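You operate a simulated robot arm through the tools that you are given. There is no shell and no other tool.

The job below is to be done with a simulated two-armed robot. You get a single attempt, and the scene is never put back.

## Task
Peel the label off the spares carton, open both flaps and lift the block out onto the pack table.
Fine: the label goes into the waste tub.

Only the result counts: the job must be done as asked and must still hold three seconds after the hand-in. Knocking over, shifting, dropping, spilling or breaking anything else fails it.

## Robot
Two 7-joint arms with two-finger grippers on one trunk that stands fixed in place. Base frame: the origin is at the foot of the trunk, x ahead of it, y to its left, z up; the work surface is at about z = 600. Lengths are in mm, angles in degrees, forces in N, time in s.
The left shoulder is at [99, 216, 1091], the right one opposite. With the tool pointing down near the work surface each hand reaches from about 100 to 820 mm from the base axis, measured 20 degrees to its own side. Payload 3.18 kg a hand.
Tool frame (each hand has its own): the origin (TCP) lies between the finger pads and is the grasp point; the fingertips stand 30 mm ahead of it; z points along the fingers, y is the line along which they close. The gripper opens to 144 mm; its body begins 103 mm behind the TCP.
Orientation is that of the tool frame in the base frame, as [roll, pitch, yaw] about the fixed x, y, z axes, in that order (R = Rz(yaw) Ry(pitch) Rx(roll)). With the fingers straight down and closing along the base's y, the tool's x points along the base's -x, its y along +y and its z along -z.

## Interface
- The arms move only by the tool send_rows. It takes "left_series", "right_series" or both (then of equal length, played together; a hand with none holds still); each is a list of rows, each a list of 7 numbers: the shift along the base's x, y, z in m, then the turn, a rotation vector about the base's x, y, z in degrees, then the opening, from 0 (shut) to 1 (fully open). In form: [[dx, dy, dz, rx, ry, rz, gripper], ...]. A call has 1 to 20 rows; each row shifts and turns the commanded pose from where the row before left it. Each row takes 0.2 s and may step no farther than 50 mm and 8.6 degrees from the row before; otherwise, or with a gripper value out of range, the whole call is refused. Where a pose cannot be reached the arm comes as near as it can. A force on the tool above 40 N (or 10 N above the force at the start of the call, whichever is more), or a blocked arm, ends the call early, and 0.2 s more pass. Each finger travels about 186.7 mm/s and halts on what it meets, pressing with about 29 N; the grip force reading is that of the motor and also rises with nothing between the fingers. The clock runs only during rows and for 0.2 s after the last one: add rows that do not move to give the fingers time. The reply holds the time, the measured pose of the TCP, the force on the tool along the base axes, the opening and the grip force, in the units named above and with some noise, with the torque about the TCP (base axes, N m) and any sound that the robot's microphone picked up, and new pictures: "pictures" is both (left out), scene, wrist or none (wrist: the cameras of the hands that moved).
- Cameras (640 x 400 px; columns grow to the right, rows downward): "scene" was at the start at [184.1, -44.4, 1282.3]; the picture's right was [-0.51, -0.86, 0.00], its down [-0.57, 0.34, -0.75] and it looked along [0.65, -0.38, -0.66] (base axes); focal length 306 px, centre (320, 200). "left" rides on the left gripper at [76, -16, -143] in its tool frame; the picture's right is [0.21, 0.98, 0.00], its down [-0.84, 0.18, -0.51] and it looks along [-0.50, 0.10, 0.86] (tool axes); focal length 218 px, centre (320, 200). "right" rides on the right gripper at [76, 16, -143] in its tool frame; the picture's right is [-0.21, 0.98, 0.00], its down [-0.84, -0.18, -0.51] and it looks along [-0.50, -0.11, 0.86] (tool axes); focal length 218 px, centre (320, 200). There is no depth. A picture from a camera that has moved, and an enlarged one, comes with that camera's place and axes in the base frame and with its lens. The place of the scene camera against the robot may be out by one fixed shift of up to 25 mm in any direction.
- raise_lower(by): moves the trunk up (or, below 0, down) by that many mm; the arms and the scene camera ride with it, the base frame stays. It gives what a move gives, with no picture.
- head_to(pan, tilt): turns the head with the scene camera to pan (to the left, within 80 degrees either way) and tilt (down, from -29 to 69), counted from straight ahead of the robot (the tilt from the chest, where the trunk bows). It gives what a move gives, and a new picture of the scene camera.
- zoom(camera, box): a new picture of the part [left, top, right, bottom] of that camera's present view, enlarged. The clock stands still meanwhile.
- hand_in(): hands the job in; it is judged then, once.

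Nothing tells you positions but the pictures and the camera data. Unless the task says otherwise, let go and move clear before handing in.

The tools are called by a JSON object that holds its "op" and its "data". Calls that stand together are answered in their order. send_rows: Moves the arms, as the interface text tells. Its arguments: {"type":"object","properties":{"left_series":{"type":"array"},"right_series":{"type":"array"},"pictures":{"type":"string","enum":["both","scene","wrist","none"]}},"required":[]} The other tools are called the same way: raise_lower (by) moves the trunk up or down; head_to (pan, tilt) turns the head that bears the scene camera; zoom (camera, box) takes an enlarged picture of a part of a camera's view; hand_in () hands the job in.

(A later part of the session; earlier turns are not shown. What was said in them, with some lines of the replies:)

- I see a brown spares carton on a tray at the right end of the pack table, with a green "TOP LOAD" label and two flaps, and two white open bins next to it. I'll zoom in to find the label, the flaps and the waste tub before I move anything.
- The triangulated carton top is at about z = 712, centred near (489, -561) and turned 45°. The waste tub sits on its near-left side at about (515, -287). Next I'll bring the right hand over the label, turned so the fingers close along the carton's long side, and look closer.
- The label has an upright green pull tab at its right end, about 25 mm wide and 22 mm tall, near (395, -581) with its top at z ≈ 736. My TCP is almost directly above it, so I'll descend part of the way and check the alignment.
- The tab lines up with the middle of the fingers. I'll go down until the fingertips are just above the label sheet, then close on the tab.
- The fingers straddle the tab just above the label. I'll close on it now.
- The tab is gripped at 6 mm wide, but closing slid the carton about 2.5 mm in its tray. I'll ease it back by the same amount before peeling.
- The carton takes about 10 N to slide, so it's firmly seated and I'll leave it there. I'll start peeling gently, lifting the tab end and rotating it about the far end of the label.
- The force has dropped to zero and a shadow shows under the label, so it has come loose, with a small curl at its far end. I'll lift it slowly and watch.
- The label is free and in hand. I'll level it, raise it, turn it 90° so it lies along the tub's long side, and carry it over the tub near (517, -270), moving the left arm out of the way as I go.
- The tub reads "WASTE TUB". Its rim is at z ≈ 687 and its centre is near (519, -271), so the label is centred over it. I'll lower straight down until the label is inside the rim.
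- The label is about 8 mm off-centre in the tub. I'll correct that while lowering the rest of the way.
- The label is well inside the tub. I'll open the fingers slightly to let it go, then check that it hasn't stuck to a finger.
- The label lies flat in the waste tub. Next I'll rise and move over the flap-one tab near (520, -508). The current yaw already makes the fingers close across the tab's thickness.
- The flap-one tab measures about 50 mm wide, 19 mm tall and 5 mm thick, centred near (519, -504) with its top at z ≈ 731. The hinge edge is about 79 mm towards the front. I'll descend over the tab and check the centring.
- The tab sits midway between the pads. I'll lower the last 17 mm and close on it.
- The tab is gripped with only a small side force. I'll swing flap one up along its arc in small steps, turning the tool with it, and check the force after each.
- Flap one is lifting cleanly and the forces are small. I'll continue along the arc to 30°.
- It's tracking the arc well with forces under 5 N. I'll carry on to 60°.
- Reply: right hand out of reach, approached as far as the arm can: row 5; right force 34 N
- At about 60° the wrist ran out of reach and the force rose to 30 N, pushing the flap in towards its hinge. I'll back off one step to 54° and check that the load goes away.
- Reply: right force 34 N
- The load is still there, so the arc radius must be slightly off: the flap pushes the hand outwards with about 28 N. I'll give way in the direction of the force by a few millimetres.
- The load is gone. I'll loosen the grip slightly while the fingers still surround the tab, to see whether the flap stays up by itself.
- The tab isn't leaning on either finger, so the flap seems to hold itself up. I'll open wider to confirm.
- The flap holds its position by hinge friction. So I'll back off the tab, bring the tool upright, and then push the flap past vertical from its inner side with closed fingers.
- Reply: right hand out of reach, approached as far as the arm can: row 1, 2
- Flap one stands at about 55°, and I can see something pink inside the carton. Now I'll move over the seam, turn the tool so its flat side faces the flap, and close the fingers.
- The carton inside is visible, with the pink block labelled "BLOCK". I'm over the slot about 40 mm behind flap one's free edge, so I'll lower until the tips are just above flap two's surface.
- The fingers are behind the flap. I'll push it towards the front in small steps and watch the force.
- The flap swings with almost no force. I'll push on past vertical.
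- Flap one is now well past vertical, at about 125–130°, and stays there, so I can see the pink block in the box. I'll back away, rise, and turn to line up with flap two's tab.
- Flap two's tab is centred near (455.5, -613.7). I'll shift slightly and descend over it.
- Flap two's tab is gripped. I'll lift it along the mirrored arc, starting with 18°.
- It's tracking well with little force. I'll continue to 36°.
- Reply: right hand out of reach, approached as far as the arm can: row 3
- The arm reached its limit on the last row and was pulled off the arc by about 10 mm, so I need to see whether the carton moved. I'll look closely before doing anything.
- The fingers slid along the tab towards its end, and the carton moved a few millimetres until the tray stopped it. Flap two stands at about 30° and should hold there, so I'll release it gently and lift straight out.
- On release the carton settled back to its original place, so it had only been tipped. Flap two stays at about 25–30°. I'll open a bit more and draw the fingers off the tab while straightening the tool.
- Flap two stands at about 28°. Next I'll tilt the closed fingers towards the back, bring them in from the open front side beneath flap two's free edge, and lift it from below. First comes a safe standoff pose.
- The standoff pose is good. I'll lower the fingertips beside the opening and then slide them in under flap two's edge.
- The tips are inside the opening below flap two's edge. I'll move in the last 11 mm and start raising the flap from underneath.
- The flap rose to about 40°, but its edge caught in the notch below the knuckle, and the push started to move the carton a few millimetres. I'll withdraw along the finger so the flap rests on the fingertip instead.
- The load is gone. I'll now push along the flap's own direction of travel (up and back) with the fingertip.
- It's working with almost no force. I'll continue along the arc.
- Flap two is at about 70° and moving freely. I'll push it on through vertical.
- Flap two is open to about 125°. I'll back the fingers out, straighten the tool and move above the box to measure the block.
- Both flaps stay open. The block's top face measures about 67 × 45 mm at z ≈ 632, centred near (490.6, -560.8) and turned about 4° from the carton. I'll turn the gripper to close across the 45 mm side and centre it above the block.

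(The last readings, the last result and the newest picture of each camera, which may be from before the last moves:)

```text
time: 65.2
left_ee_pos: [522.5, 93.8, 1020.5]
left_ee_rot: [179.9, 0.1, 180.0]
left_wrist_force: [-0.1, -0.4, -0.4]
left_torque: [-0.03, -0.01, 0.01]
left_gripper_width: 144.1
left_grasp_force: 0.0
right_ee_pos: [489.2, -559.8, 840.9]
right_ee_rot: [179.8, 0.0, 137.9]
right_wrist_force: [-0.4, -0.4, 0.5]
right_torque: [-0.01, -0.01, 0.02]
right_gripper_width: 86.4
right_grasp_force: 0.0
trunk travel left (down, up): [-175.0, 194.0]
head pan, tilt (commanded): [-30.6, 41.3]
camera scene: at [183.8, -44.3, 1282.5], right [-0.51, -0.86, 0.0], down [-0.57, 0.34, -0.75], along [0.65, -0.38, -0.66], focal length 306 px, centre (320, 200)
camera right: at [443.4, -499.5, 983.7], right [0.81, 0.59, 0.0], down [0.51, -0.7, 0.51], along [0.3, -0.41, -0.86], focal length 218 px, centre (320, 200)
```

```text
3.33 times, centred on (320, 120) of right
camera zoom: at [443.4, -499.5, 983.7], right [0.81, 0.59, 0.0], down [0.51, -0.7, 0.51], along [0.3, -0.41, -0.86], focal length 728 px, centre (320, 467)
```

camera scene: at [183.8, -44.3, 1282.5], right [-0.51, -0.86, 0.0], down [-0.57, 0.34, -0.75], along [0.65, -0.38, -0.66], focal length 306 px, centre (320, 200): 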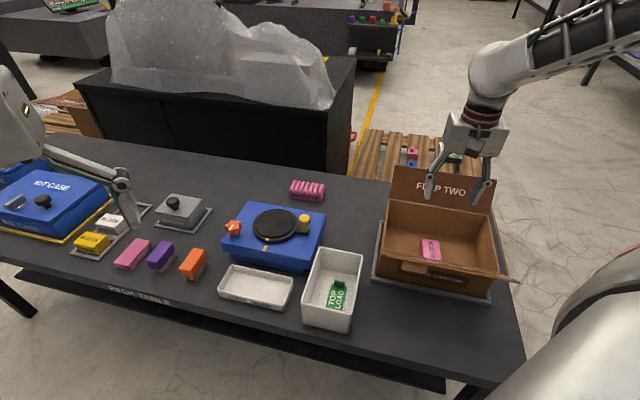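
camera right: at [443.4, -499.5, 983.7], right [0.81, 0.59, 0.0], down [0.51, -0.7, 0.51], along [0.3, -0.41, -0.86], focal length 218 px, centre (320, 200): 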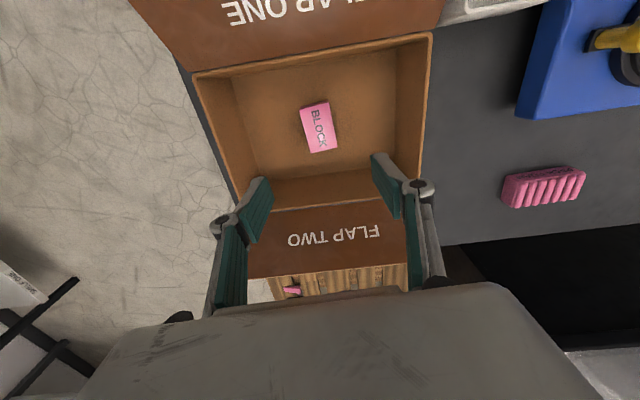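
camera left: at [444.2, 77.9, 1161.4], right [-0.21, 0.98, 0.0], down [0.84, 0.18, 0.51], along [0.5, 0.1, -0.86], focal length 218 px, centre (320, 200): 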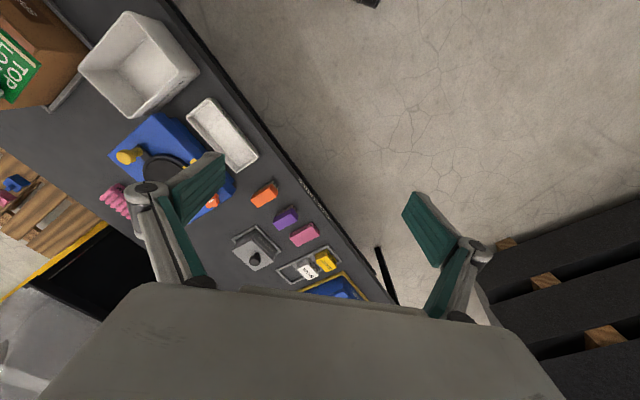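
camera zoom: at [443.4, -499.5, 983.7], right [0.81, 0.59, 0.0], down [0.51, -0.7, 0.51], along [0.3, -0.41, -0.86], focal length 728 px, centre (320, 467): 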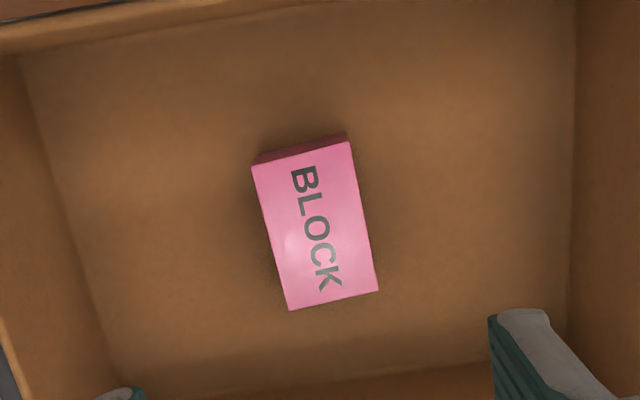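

The gripper is aligned with the block to within half a degree and about 1 mm. I'll lower into the box in stages and check clearance on the way.

{"op": "send_rows", "data": {"right_series": [[-0.001, -0.001, -0.035, 0, 0, 0, 0.55], [0, 0, -0.035, 0, 0, 0, 0.55], [0, 0, -0.035, 0, 0, 0, 0.55], [0, 0, -0.035, 0, 0, 0, 0.55], [0, 0, 0, 0, 0, 0, 0.55]], "pictures": "both"}}

{"op": "zoom", "data": {"camera": "right", "box": [220, 80, 420, 205]}}

{"op": "zoom", "data": {"camera": "scene", "box": [360, 150, 520, 310]}}

```text
time: 66.4
left_ee_pos: [520.3, 93.5, 1019.8]
left_ee_rot: [-179.9, 0.1, -179.9]
left_wrist_force: [-0.8, 0.1, 0.6]
left_torque: [0.02, 0.0, -0.03]
left_gripper_width: 143.9
left_grasp_force: 0.1
right_ee_pos: [489.7, -561.7, 700.9]
right_ee_rot: [179.9, -0.1, 138.0]
right_wrist_force: [0.0, 1.1, -0.5]
right_torque: [-0.02, 0.07, 0.0]
right_gripper_width: 79.3
right_grasp_force: 0.1
trunk travel left (down, up): [-175.0, 194.0]
head pan, tilt (commanded): [-30.6, 41.3]
camera scene: at [183.6, -44.1, 1282.6], right [-0.51, -0.86, 0.0], down [-0.57, 0.34, -0.75], along [0.65, -0.38, -0.66], focal length 306 px, centre (320, 200)
camera right: at [442.2, -501.0, 843.4], right [0.81, 0.59, 0.0], down [0.51, -0.7, 0.51], along [0.3, -0.41, -0.86], focal length 218 px, centre (320, 200)
```

scene: 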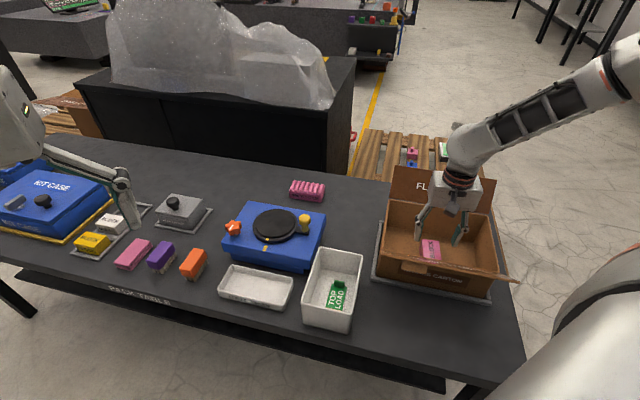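
right: 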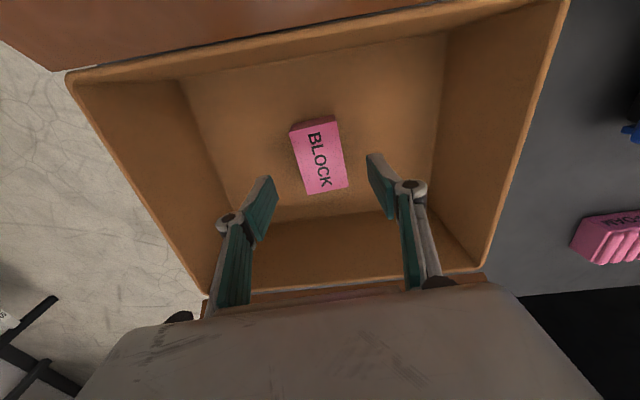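

```text
3.20 times, centred on (320, 142) of right
camera zoom: at [442.2, -501.0, 843.4], right [0.81, 0.59, 0.0], down [0.51, -0.7, 0.51], along [0.3, -0.41, -0.86], focal length 698 px, centre (320, 384)
```

zoom: 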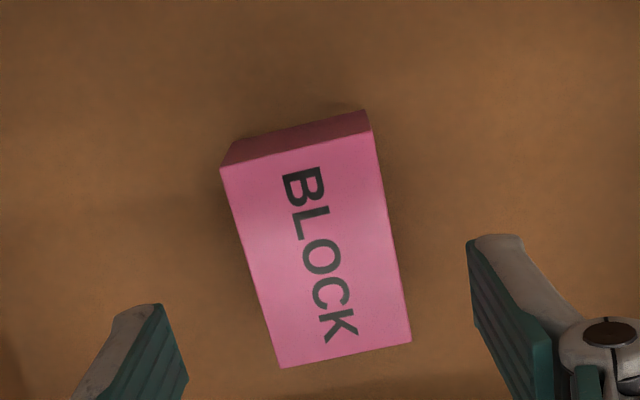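

```text
2.50 times, centred on (440, 230) of scene
camera zoom: at [183.6, -44.1, 1282.6], right [-0.51, -0.86, 0.0], down [-0.57, 0.34, -0.75], along [0.65, -0.38, -0.66], focal length 765 px, centre (20, 125)
```

zoom: 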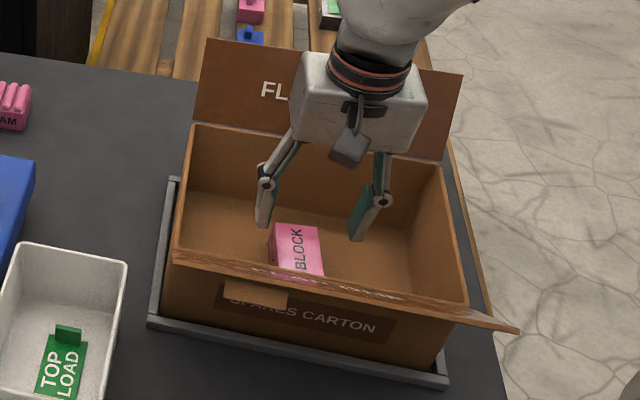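

The block's top is at about z = 630 and it's centred between the fingers. I'll go down until the tips are just above the box floor.

{"op": "send_rows", "data": {"right_series": [[0, 0, -0.022, 0, 0, 0, 0.55], [0, 0, -0.02, 0, 0, 0, 0.55], [0, 0, -0.012, 0, 0, 0, 0.55], [0, 0, -0.006, 0, 0, 0, 0.55], [0, 0, 0, 0, 0, 0, 0.55]], "pictures": "both"}}

{"op": "zoom", "data": {"camera": "right", "box": [220, 80, 420, 205]}}

{"op": "zoom", "data": {"camera": "scene", "box": [360, 150, 520, 310]}}

```text
time: 67.6
left_ee_pos: [521.2, 95.0, 1020.1]
left_ee_rot: [179.9, 0.1, 180.0]
left_wrist_force: [-0.2, 0.8, 0.6]
left_torque: [-0.01, 0.01, 0.02]
left_gripper_width: 144.1
left_grasp_force: 0.0
right_ee_pos: [489.2, -561.6, 639.5]
right_ee_rot: [180.0, -0.2, 138.0]
right_wrist_force: [0.1, -0.4, -0.1]
right_torque: [-0.01, -0.01, 0.0]
right_gripper_width: 79.2
right_grasp_force: 0.0
trunk travel left (down, up): [-175.0, 194.0]
head pan, tilt (commanded): [-30.6, 41.3]
camera scene: at [184.1, -44.3, 1282.4], right [-0.51, -0.86, 0.0], down [-0.57, 0.34, -0.75], along [0.65, -0.38, -0.66], focal length 306 px, centre (320, 200)
camera right: at [442.8, -500.6, 782.9], right [0.81, 0.59, 0.0], down [0.51, -0.7, 0.51], along [0.3, -0.41, -0.86], focal length 218 px, centre (320, 200)
```

scene: 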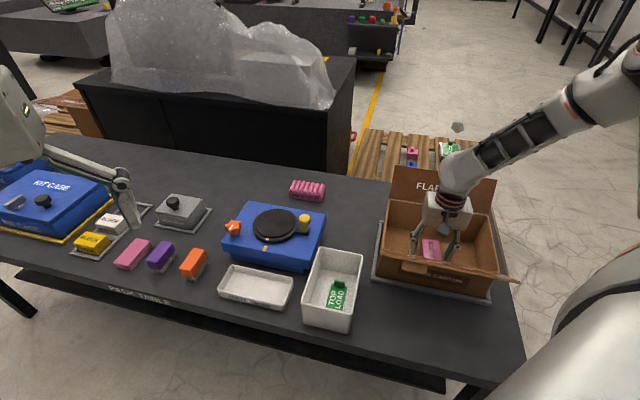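
right: 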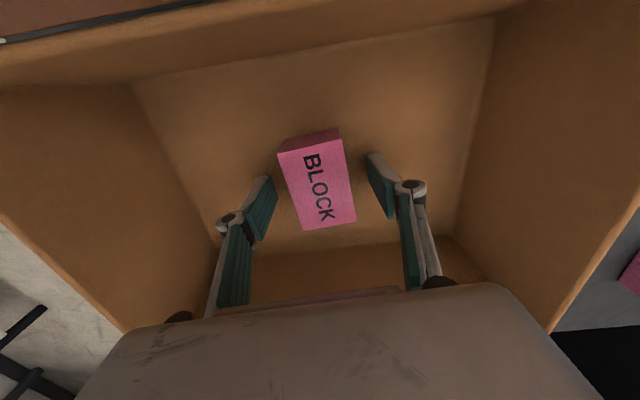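

```text
3.20 times, centred on (320, 142) of right
camera zoom: at [442.8, -500.6, 782.9], right [0.81, 0.59, 0.0], down [0.51, -0.7, 0.51], along [0.3, -0.41, -0.86], focal length 698 px, centre (320, 384)
```

zoom: 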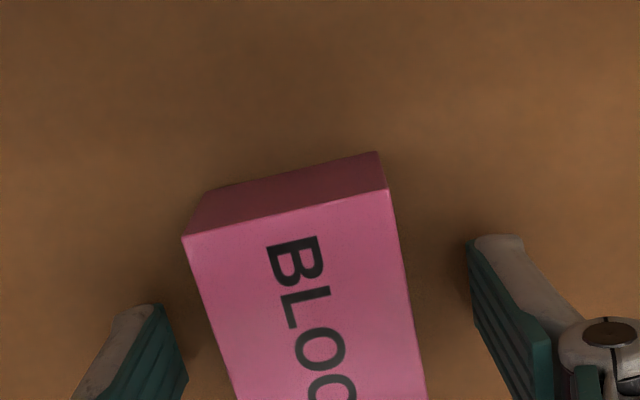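

```text
2.50 times, centred on (440, 230) of scene
camera zoom: at [184.1, -44.3, 1282.4], right [-0.51, -0.86, 0.0], down [-0.57, 0.34, -0.75], along [0.65, -0.38, -0.66], focal length 765 px, centre (20, 125)
```

zoom: 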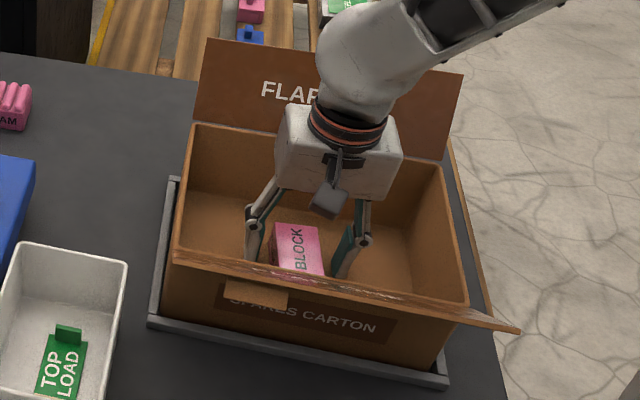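

The fingers straddle the block without touching anything. I'll close gently on it.

{"op": "send_rows", "data": {"right_series": [[0, 0, 0, 0, 0, 0, 0.45], [0, 0, 0, 0, 0, 0, 0.37], [0, 0, 0, 0, 0, 0, 0.32], [0, 0, 0, 0, 0, 0, 0.28], [0, 0, 0, 0, 0, 0, 0.2], [0, 0, 0, 0, 0, 0, 0.2]], "pictures": "both"}}

{"op": "zoom", "data": {"camera": "scene", "box": [360, 150, 520, 310]}}

```text
time: 69.0
left_ee_pos: [520.9, 94.6, 1019.2]
left_ee_rot: [-180.0, 0.0, -179.9]
left_wrist_force: [-0.2, 1.5, -1.0]
left_torque: [0.02, 0.0, 0.0]
left_gripper_width: 144.0
left_grasp_force: 0.0
right_ee_pos: [489.6, -562.3, 641.1]
right_ee_rot: [-180.0, -0.2, 138.0]
right_wrist_force: [1.0, 1.9, 1.1]
right_torque: [-0.02, 0.0, 0.01]
right_gripper_width: 44.6
right_grasp_force: 29.5
trunk travel left (down, up): [-175.0, 194.0]
head pan, tilt (commanded): [-30.6, 41.3]
camera scene: at [184.2, -44.3, 1282.3], right [-0.51, -0.86, 0.0], down [-0.57, 0.34, -0.75], along [0.65, -0.38, -0.66], focal length 306 px, centre (320, 200)
camera right: at [442.9, -500.5, 783.1], right [0.81, 0.59, 0.0], down [0.51, -0.7, 0.51], along [0.3, -0.41, -0.86], focal length 218 px, centre (320, 200)
```

scene: 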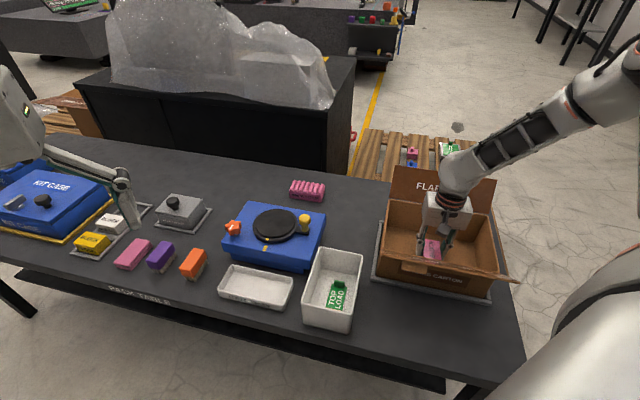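
right: 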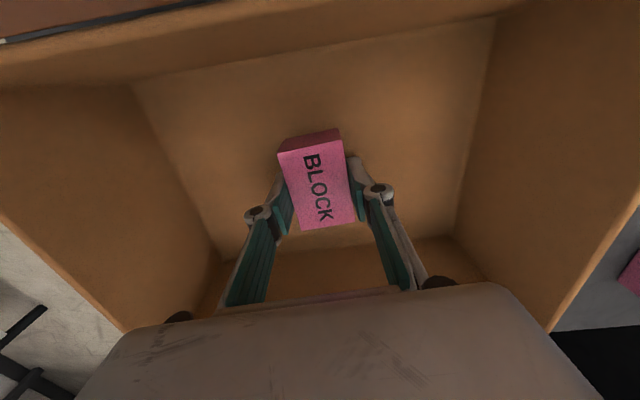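

```text
2.50 times, centred on (440, 230) of scene
camera zoom: at [184.2, -44.3, 1282.3], right [-0.51, -0.86, 0.0], down [-0.57, 0.34, -0.75], along [0.65, -0.38, -0.66], focal length 765 px, centre (20, 125)
```

zoom: 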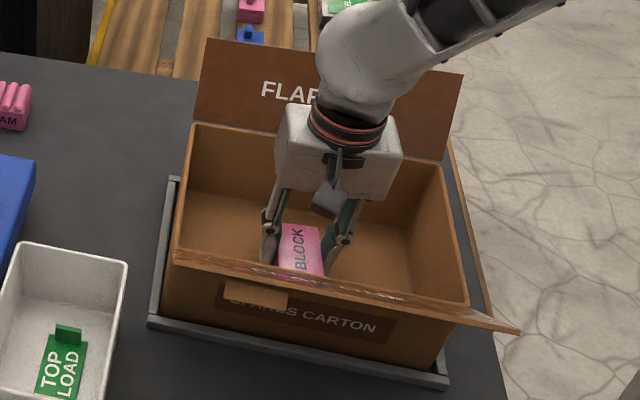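

The block is gripped at 44.6 mm. I'll lift it a little and confirm it comes along.

{"op": "send_rows", "data": {"right_series": [[0, 0, 0.01, 0, 0, 0, 0.1], [0, 0, 0.015, 0, 0, 0, 0.1], [0, 0, 0.025, 0, 0, 0, 0.1], [0, 0, 0.03, 0, 0, 0, 0.1], [0, 0, 0, 0, 0, 0, 0.1]], "pictures": "both"}}

{"op": "zoom", "data": {"camera": "scene", "box": [360, 150, 520, 310]}}

```text
time: 70.2
left_ee_pos: [521.5, 94.1, 1018.8]
left_ee_rot: [-180.0, 0.0, 180.0]
left_wrist_force: [-0.1, 0.6, 0.4]
left_torque: [0.0, 0.0, 0.01]
left_gripper_width: 144.1
left_grasp_force: 0.0
right_ee_pos: [490.8, -561.9, 719.1]
right_ee_rot: [179.9, -0.1, 137.9]
right_wrist_force: [0.5, 1.3, -2.9]
right_torque: [0.01, -0.02, 0.01]
right_gripper_width: 44.5
right_grasp_force: 29.4
trunk travel left (down, up): [-175.0, 194.0]
head pan, tilt (commanded): [-30.6, 41.3]
camera scene: at [184.8, -44.8, 1282.1], right [-0.51, -0.86, 0.0], down [-0.57, 0.34, -0.75], along [0.65, -0.38, -0.66], focal length 306 px, centre (320, 200)
camera right: at [443.5, -501.2, 862.0], right [0.81, 0.59, 0.0], down [0.51, -0.7, 0.5], along [0.3, -0.41, -0.86], focal length 218 px, centre (320, 200)
```

scene: 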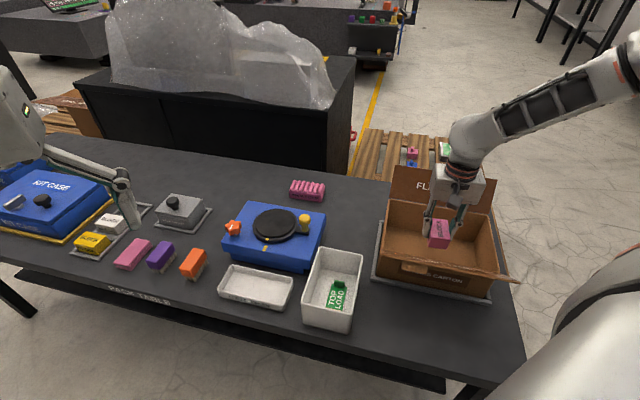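
right: 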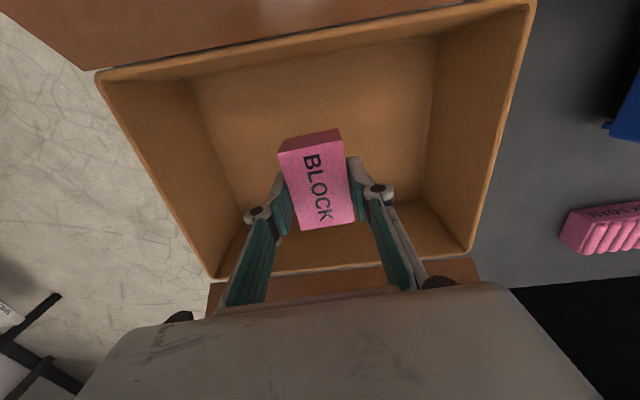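

```text
2.50 times, centred on (440, 230) of scene
camera zoom: at [184.8, -44.8, 1282.1], right [-0.51, -0.86, 0.0], down [-0.57, 0.34, -0.75], along [0.65, -0.38, -0.66], focal length 765 px, centre (20, 125)
```

zoom: 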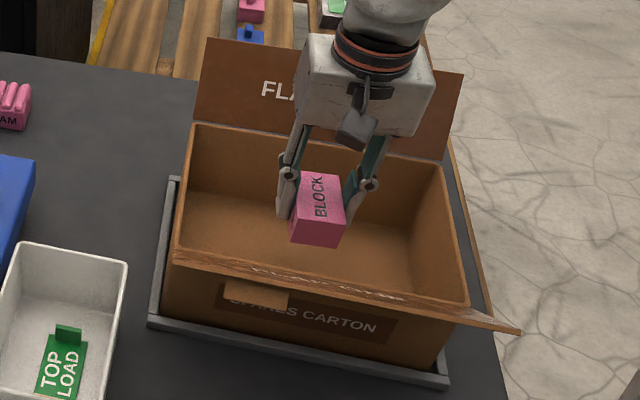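

The block is up, weighing about 0.3 kg. I'll raise it clear of the flaps and carry it left to the free table strip between carton and turntable.

{"op": "send_rows", "data": {"right_series": [[0, 0, 0.035, 0, 0, 0, 0.1], [0, 0, 0.035, 0, 0, 0, 0.1], [0, 0, 0.035, 0, 0, 0, 0.1], [0, 0, 0.03, 0, 0, 0, 0.1], [0.0185, 0.0195, 0, 0, 0, 0, 0.1], [0.0185, 0.0195, 0, 0, 0, 0, 0.1], [0.0185, 0.0195, 0, 0, 0, 0, 0.1], [0.0185, 0.0195, 0, 0, 0, 0, 0.1], [0.0185, 0.0195, 0, 0, 0, 0, 0.1], [0.0185, 0.0195, 0, 0, 0, 0, 0.1], [0.0185, 0.0195, 0, 0, 0, 0, 0.1], [0.0185, 0.0195, 0, 0, 0, 0, 0.1], [0, 0, 0, 0, 0, 0, 0.1]], "pictures": "both"}}

{"op": "zoom", "data": {"camera": "scene", "box": [260, 130, 460, 310]}}

{"op": "zoom", "data": {"camera": "left", "box": [0, 0, 320, 200]}}

```text
time: 73.0
left_ee_pos: [521.3, 94.1, 1020.1]
left_ee_rot: [180.0, 0.1, -179.9]
left_wrist_force: [-0.8, 0.2, 0.3]
left_torque: [0.0, -0.02, 0.0]
left_gripper_width: 143.7
left_grasp_force: 0.0
right_ee_pos: [637.9, -405.6, 855.4]
right_ee_rot: [180.0, -0.1, 137.8]
right_wrist_force: [0.1, 0.6, -2.4]
right_torque: [-0.01, 0.0, 0.05]
right_gripper_width: 44.5
right_grasp_force: 29.8
trunk travel left (down, up): [-175.0, 194.0]
head pan, tilt (commanded): [-30.6, 41.3]
camera scene: at [184.1, -44.5, 1282.4], right [-0.51, -0.86, 0.0], down [-0.57, 0.34, -0.75], along [0.65, -0.38, -0.66], focal length 306 px, centre (320, 200)
camera right: at [591.4, -344.4, 998.0], right [0.81, 0.59, 0.0], down [0.51, -0.7, 0.51], along [0.3, -0.41, -0.86], focal length 218 px, centre (320, 200)
```

scene: 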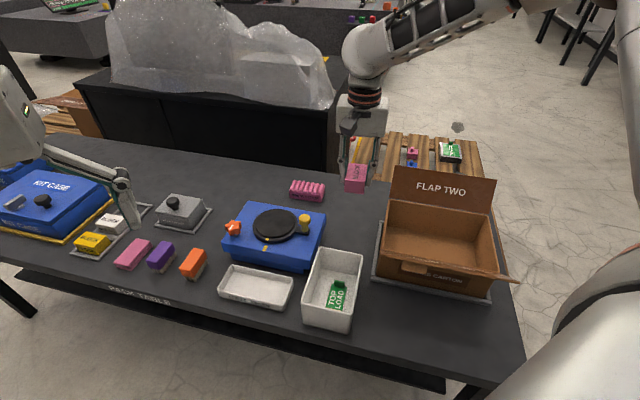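
right: 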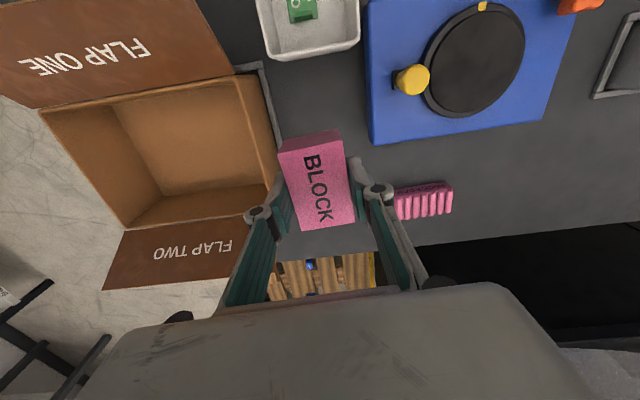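

```text
2.22 times, centred on (360, 220) of scene
camera zoom: at [184.1, -44.5, 1282.4], right [-0.51, -0.86, 0.0], down [-0.57, 0.34, -0.75], along [0.65, -0.38, -0.66], focal length 680 px, centre (231, 156)
```

zoom: 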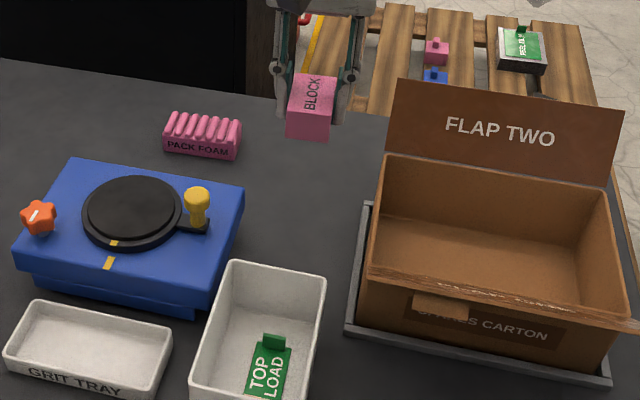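

```text
2.00 times, centred on (160, 100) of left
camera zoom: at [444.5, 77.8, 1161.3], right [-0.21, 0.98, 0.0], down [0.84, 0.18, 0.51], along [0.5, 0.11, -0.86], focal length 436 px, centre (640, 400)
```

zoom: 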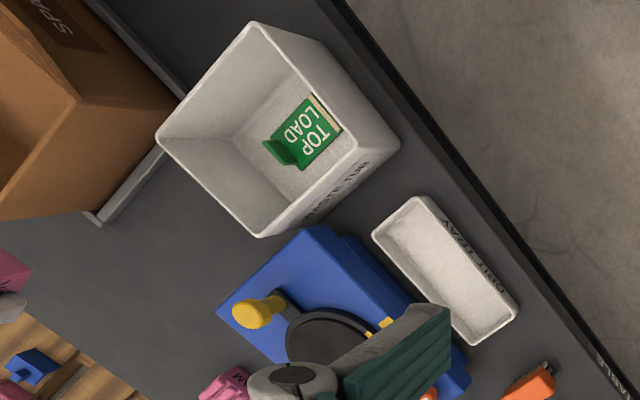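

Below the block is bare table, with 80–90 mm to the tray and the turntable on either side. I'll lower it most of the way and check.

{"op": "send_rows", "data": {"right_series": [[0, 0, -0.03, 0, 0, 0, 0.1], [0, 0, -0.035, 0, 0, 0, 0.1], [0, 0, -0.035, 0, 0, 0, 0.1], [0, 0, -0.035, 0, 0, 0, 0.1], [0, 0, -0.03, 0, 0, 0, 0.1], [0, 0, -0.02, 0, 0, 0, 0.1], [0, 0, 0, 0, 0, 0, 0.1]], "pictures": "both"}}

{"op": "zoom", "data": {"camera": "scene", "box": [280, 150, 440, 270]}}

```text
time: 74.6
left_ee_pos: [520.4, 95.3, 1020.4]
left_ee_rot: [180.0, 0.0, -180.0]
left_wrist_force: [0.4, -0.7, -0.2]
left_torque: [-0.02, -0.01, -0.03]
left_gripper_width: 144.1
left_grasp_force: 0.1
right_ee_pos: [637.5, -406.3, 671.0]
right_ee_rot: [179.9, 0.0, 138.0]
right_wrist_force: [-0.6, -0.6, -2.6]
right_torque: [0.03, -0.01, -0.02]
right_gripper_width: 44.8
right_grasp_force: 29.3
trunk travel left (down, up): [-175.0, 194.0]
head pan, tilt (commanded): [-30.6, 41.3]
camera scene: at [184.0, -44.4, 1282.5], right [-0.51, -0.86, 0.0], down [-0.57, 0.34, -0.75], along [0.65, -0.38, -0.66], focal length 306 px, centre (320, 200)
camera right: at [591.3, -344.2, 813.0], right [0.81, 0.59, 0.0], down [0.51, -0.7, 0.51], along [0.3, -0.41, -0.86], focal length 218 px, centre (320, 200)
```

scene: 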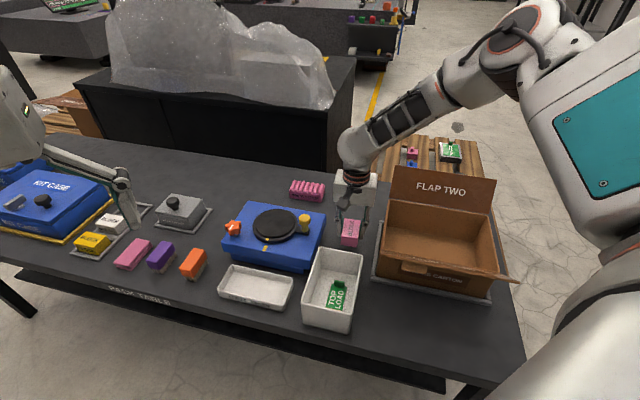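
right: 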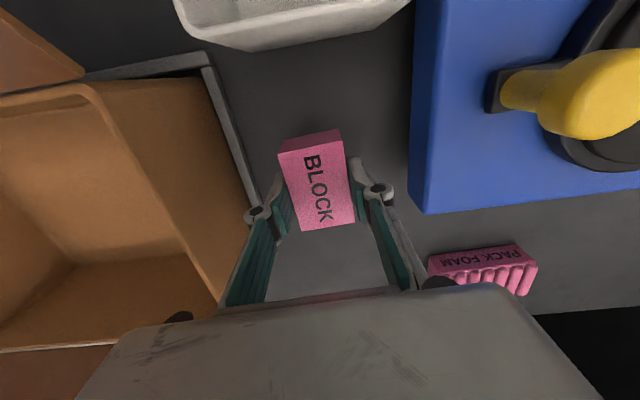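

```text
3.33 times, centred on (360, 210) of scene
camera zoom: at [184.0, -44.4, 1282.5], right [-0.51, -0.86, 0.0], down [-0.57, 0.34, -0.75], along [0.65, -0.38, -0.66], focal length 1020 px, centre (187, 167)
```

zoom: 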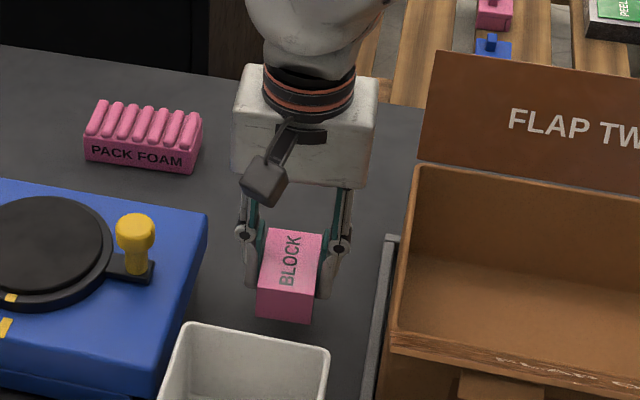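

{"op": "send_rows", "data": {"right_series": [[0, 0, -0.012, 0, 0, 0, 0.1], [0, 0, -0.01, 0, 0, 0, 0.1], [0, 0, -0.004, 0, 0, 0, 0.1], [0, 0, 0, 0, 0, 0, 0.1]], "pictures": "none"}}

```text
time: 75.6
left_ee_pos: [520.9, 92.8, 1019.1]
left_ee_rot: [-180.0, 0.0, -179.9]
left_wrist_force: [0.1, -0.5, -0.6]
left_torque: [0.01, 0.0, 0.03]
left_gripper_width: 144.1
left_grasp_force: 0.0
right_ee_pos: [637.8, -403.9, 645.8]
right_ee_rot: [-180.0, -0.1, 138.0]
right_wrist_force: [0.8, -0.2, -2.8]
right_torque: [0.0, 0.0, -0.03]
right_gripper_width: 44.7
right_grasp_force: 29.6
trunk travel left (down, up): [-175.0, 194.0]
head pan, tilt (commanded): [-30.6, 41.3]
```

The block is just above the table now. I'll go down in 2 mm steps until the force shows contact.

{"op": "send_rows", "data": {"right_series": [[0, 0, -0.002, 0, 0, 0, 0.1], [0, 0, -0.002, 0, 0, 0, 0.1], [0, 0, 0, 0, 0, 0, 0.1]], "pictures": "none"}}

{"op": "zoom", "data": {"camera": "scene", "box": [320, 190, 390, 260]}}

```text
time: 76.4
left_ee_pos: [520.2, 94.7, 1018.7]
left_ee_rot: [180.0, 0.1, 179.9]
left_wrist_force: [-0.6, 0.4, 0.5]
left_torque: [0.0, -0.01, -0.02]
left_gripper_width: 143.7
left_grasp_force: 0.1
right_ee_pos: [636.4, -405.8, 640.4]
right_ee_rot: [180.0, 0.0, 138.0]
right_wrist_force: [-0.2, 0.6, -3.3]
right_torque: [0.01, 0.05, -0.03]
right_gripper_width: 44.6
right_grasp_force: 29.1
trunk travel left (down, up): [-175.0, 194.0]
head pan, tilt (commanded): [-30.6, 41.3]
```

```text
5.71 times, centred on (355, 225) of scene
camera zoom: at [184.3, -44.5, 1282.3], right [-0.51, -0.86, 0.0], down [-0.57, 0.34, -0.75], along [0.65, -0.38, -0.66], focal length 1749 px, centre (120, 57)
```

zoom: 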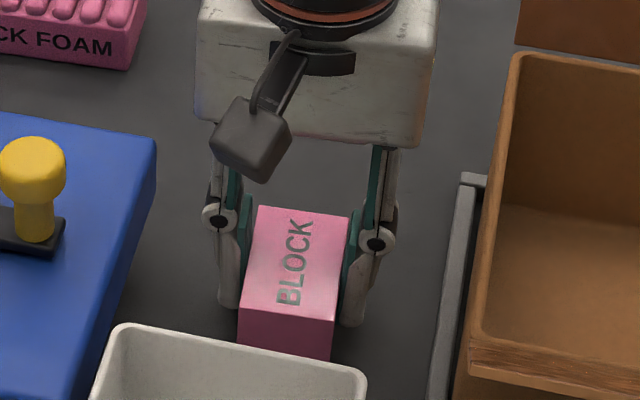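

{"op": "send_rows", "data": {"right_series": [[0, 0, -0.0015, 0, 0, 0, 0.1], [0, 0, -0.0015, 0, 0, 0, 0.1], [0, 0, 0, 0, 0, 0, 0.1]], "pictures": "none"}}

```text
time: 77.2
left_ee_pos: [521.7, 94.1, 1019.3]
left_ee_rot: [-180.0, 0.1, 180.0]
left_wrist_force: [0.8, -0.7, -0.3]
left_torque: [-0.01, 0.02, -0.01]
left_gripper_width: 144.1
left_grasp_force: 0.0
right_ee_pos: [637.5, -405.6, 636.2]
right_ee_rot: [-180.0, -0.1, 137.9]
right_wrist_force: [0.2, 0.7, -1.9]
right_torque: [0.0, 0.0, -0.02]
right_gripper_width: 44.0
right_grasp_force: 28.8
trunk travel left (down, up): [-175.0, 194.0]
head pan, tilt (commanded): [-30.6, 41.3]
```

{"op": "send_rows", "data": {"right_series": [[0, 0, -0.0015, 0, 0, 0, 0.1], [0, 0, -0.001, 0, 0, 0, 0.1], [0, 0, 0, 0, 0, 0, 0.1]], "pictures": "none"}}

```text
time: 78.0
left_ee_pos: [520.9, 93.7, 1019.2]
left_ee_rot: [-180.0, 0.1, -179.9]
left_wrist_force: [-0.2, -0.4, -0.7]
left_torque: [0.0, -0.02, -0.02]
left_gripper_width: 143.9
left_grasp_force: 0.1
right_ee_pos: [638.6, -406.1, 634.8]
right_ee_rot: [179.9, -0.1, 138.0]
right_wrist_force: [-0.3, -0.8, 1.9]
right_torque: [0.13, 0.19, 0.06]
right_gripper_width: 44.6
right_grasp_force: 29.1
trunk travel left (down, up): [-175.0, 194.0]
head pan, tilt (commanded): [-30.6, 41.3]
```

The vertical force went from -2.8 N to +1.9 N, so the block is resting on the table. I'll release it slowly.

{"op": "send_rows", "data": {"right_series": [[0, 0, 0, 0, 0, 0, 0.34], [0, 0, 0, 0, 0, 0, 0.4], [0, 0, 0, 0, 0, 0, 0.45], [0, 0, 0, 0, 0, 0, 0.45]], "pictures": "both"}}

{"op": "zoom", "data": {"camera": "scene", "box": [320, 190, 390, 260]}}

```text
time: 79.0
left_ee_pos: [522.1, 94.9, 1019.8]
left_ee_rot: [-180.0, 0.0, 180.0]
left_wrist_force: [-0.2, -1.4, -1.3]
left_torque: [0.01, 0.01, -0.01]
left_gripper_width: 144.1
left_grasp_force: 0.0
right_ee_pos: [638.1, -404.7, 636.1]
right_ee_rot: [-180.0, 0.0, 138.0]
right_wrist_force: [0.4, 0.9, -0.3]
right_torque: [0.02, -0.01, 0.0]
right_gripper_width: 64.9
right_grasp_force: 0.0
trunk travel left (down, up): [-175.0, 194.0]
head pan, tilt (commanded): [-30.6, 41.3]
camera scene: at [184.2, -44.4, 1282.3], right [-0.51, -0.86, 0.0], down [-0.57, 0.34, -0.75], along [0.65, -0.38, -0.66], focal length 306 px, centre (320, 200)
camera right: at [590.8, -344.6, 777.3], right [0.81, 0.59, 0.0], down [0.51, -0.7, 0.51], along [0.3, -0.41, -0.86], focal length 218 px, centre (320, 200)
```

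scene: 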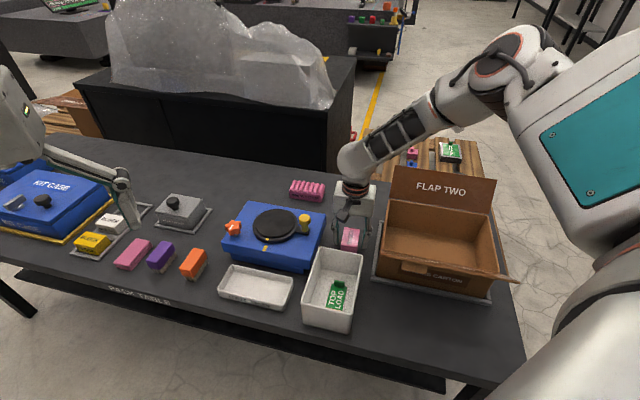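
right: 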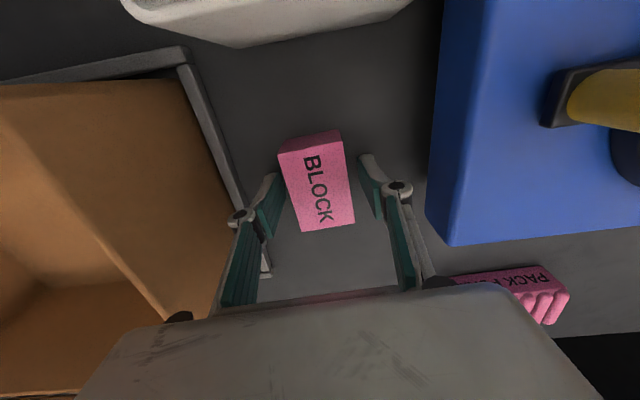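

```text
5.71 times, centred on (355, 225) of scene
camera zoom: at [184.2, -44.4, 1282.3], right [-0.51, -0.86, 0.0], down [-0.57, 0.34, -0.75], along [0.65, -0.38, -0.66], focal length 1749 px, centre (120, 57)
```

zoom: 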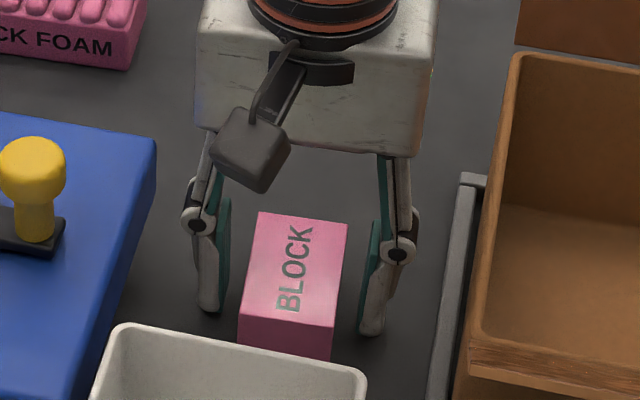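

The block is on the table, released. I'll lift straight up and move the hand clear.

{"op": "send_rows", "data": {"right_series": [[0, 0, 0.015, 0, 0, 0, 0.45], [0, 0, 0.03, 0, 0, 0, 0.45], [0, 0, 0.04, 0, 0, 0, 0.45], [0, 0, 0.04, 0, 0, 0, 0.45], [0, 0, 0.04, 0, 0, 0, 0.45], [0, 0, 0.04, 0, 0, 0, 0.45], [0, 0, 0.04, 0, 0, 0, 0.45], [-0.02, -0.015, 0.02, 0, 0, 0, 0.45], [-0.03, -0.02, 0.02, 0, 0, 0, 0.45], [-0.03, -0.02, 0.02, 0, 0, 0, 0.45], [-0.03, -0.02, 0, 0, 0, 0, 0.45], [0, 0, 0, 0, 0, 0, 0.45]], "pictures": "both"}}

{"op": "zoom", "data": {"camera": "scene", "box": [270, 150, 530, 340]}}

{"op": "zoom", "data": {"camera": "right", "box": [160, 0, 640, 240]}}

{"op": "zoom", "data": {"camera": "left", "box": [0, 0, 320, 200]}}

```text
time: 81.6
left_ee_pos: [521.8, 94.1, 1019.3]
left_ee_rot: [180.0, 0.0, 180.0]
left_wrist_force: [0.4, -0.9, 0.1]
left_torque: [-0.04, 0.01, 0.04]
left_gripper_width: 144.0
left_grasp_force: 0.1
right_ee_pos: [526.5, -479.4, 940.1]
right_ee_rot: [-180.0, -0.1, 138.1]
right_wrist_force: [-0.6, 0.0, -0.3]
right_torque: [0.0, 0.04, -0.03]
right_gripper_width: 64.8
right_grasp_force: 0.0
trunk travel left (down, up): [-175.0, 194.0]
head pan, tilt (commanded): [-30.6, 41.3]
camera scene: at [184.5, -44.3, 1282.1], right [-0.51, -0.86, 0.0], down [-0.57, 0.34, -0.75], along [0.65, -0.38, -0.66], focal length 306 px, centre (320, 200)
camera right: at [480.9, -419.3, 1082.3], right [0.81, 0.59, 0.0], down [0.51, -0.7, 0.51], along [0.3, -0.41, -0.86], focal length 218 px, centre (320, 200)
```

scene: 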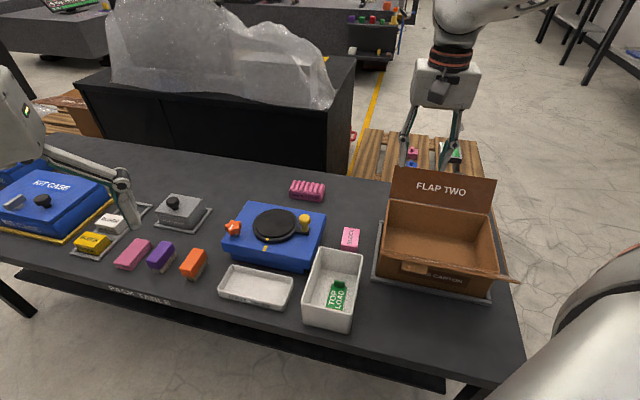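
right: 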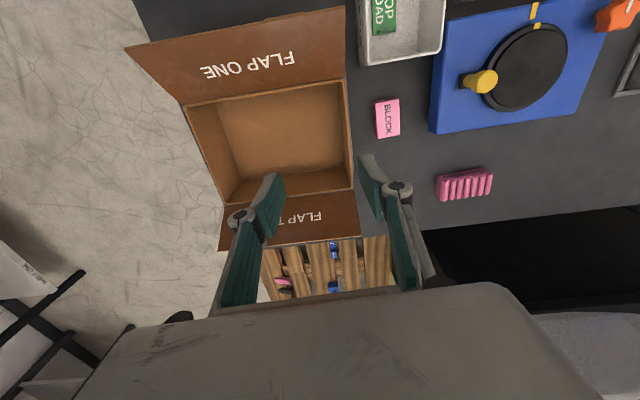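

```text
2.11 times, centred on (400, 245) of scene
camera zoom: at [184.5, -44.3, 1282.1], right [-0.51, -0.86, 0.0], down [-0.57, 0.34, -0.75], along [0.65, -0.38, -0.66], focal length 644 px, centre (152, 105)
```

zoom: 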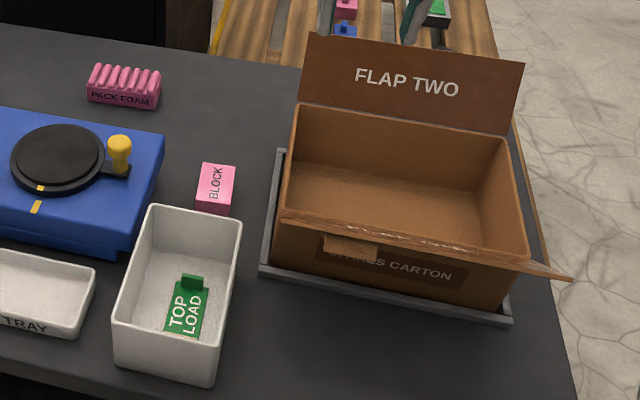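

```text
1.33 times, centred on (400, 120) of right
camera zoom: at [480.9, -419.3, 1082.3], right [0.81, 0.59, 0.0], down [0.51, -0.7, 0.51], along [0.3, -0.41, -0.86], focal length 291 px, centre (213, 307)
```

zoom: 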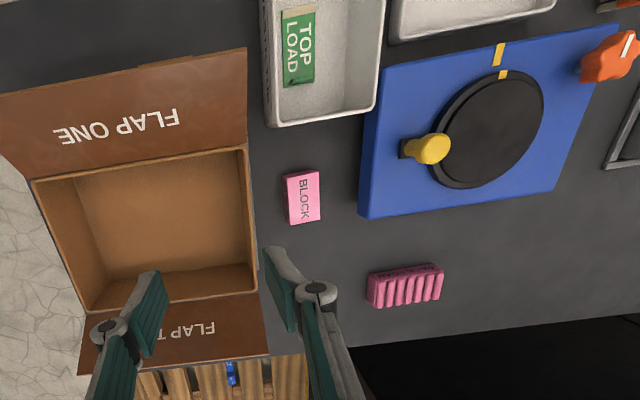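

```text
2.00 times, centred on (160, 100) of left
camera zoom: at [444.9, 78.0, 1160.7], right [-0.21, 0.98, 0.0], down [0.84, 0.18, 0.51], along [0.5, 0.1, -0.86], focal length 436 px, centre (640, 400)
```

zoom: 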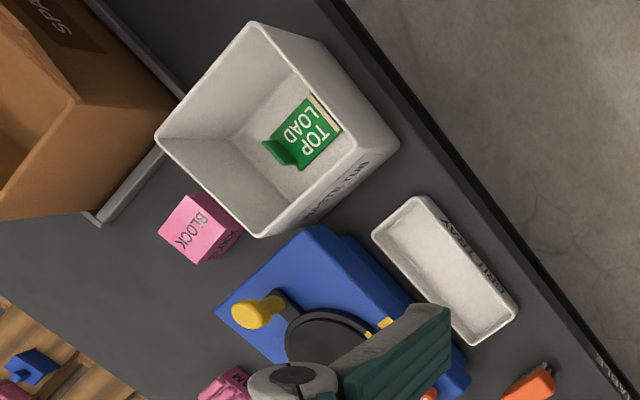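

The label is in the waste tub, both flaps are standing open and the block rests on the pack table. Both hands are clear and everything else looks to be where it was, so I'm handing in.

{"op": "hand_in", "data": {}}

```text
The job is handed in.
```

I peeled the label off and dropped it in the waste tub. Both carton flaps are open and the pink block is on the pack table, in the gap between the carton and the turntable. I've handed the job in and have no verdict yet.

- **Flaps:** Flap one stands at about 130–145° and flap two at about 125°. Both stayed in place after I let go of them.
- **Carton:** It shifted a few millimetres inside its tray while I was gripping the label and flap two. The back also tipped briefly when the arm ran out of reach. It is still seated in the tray, perhaps 3 mm further back than it started.
- **Other items:** Nothing else was touched or moved that I could see, and both hands were clear at the hand-in.
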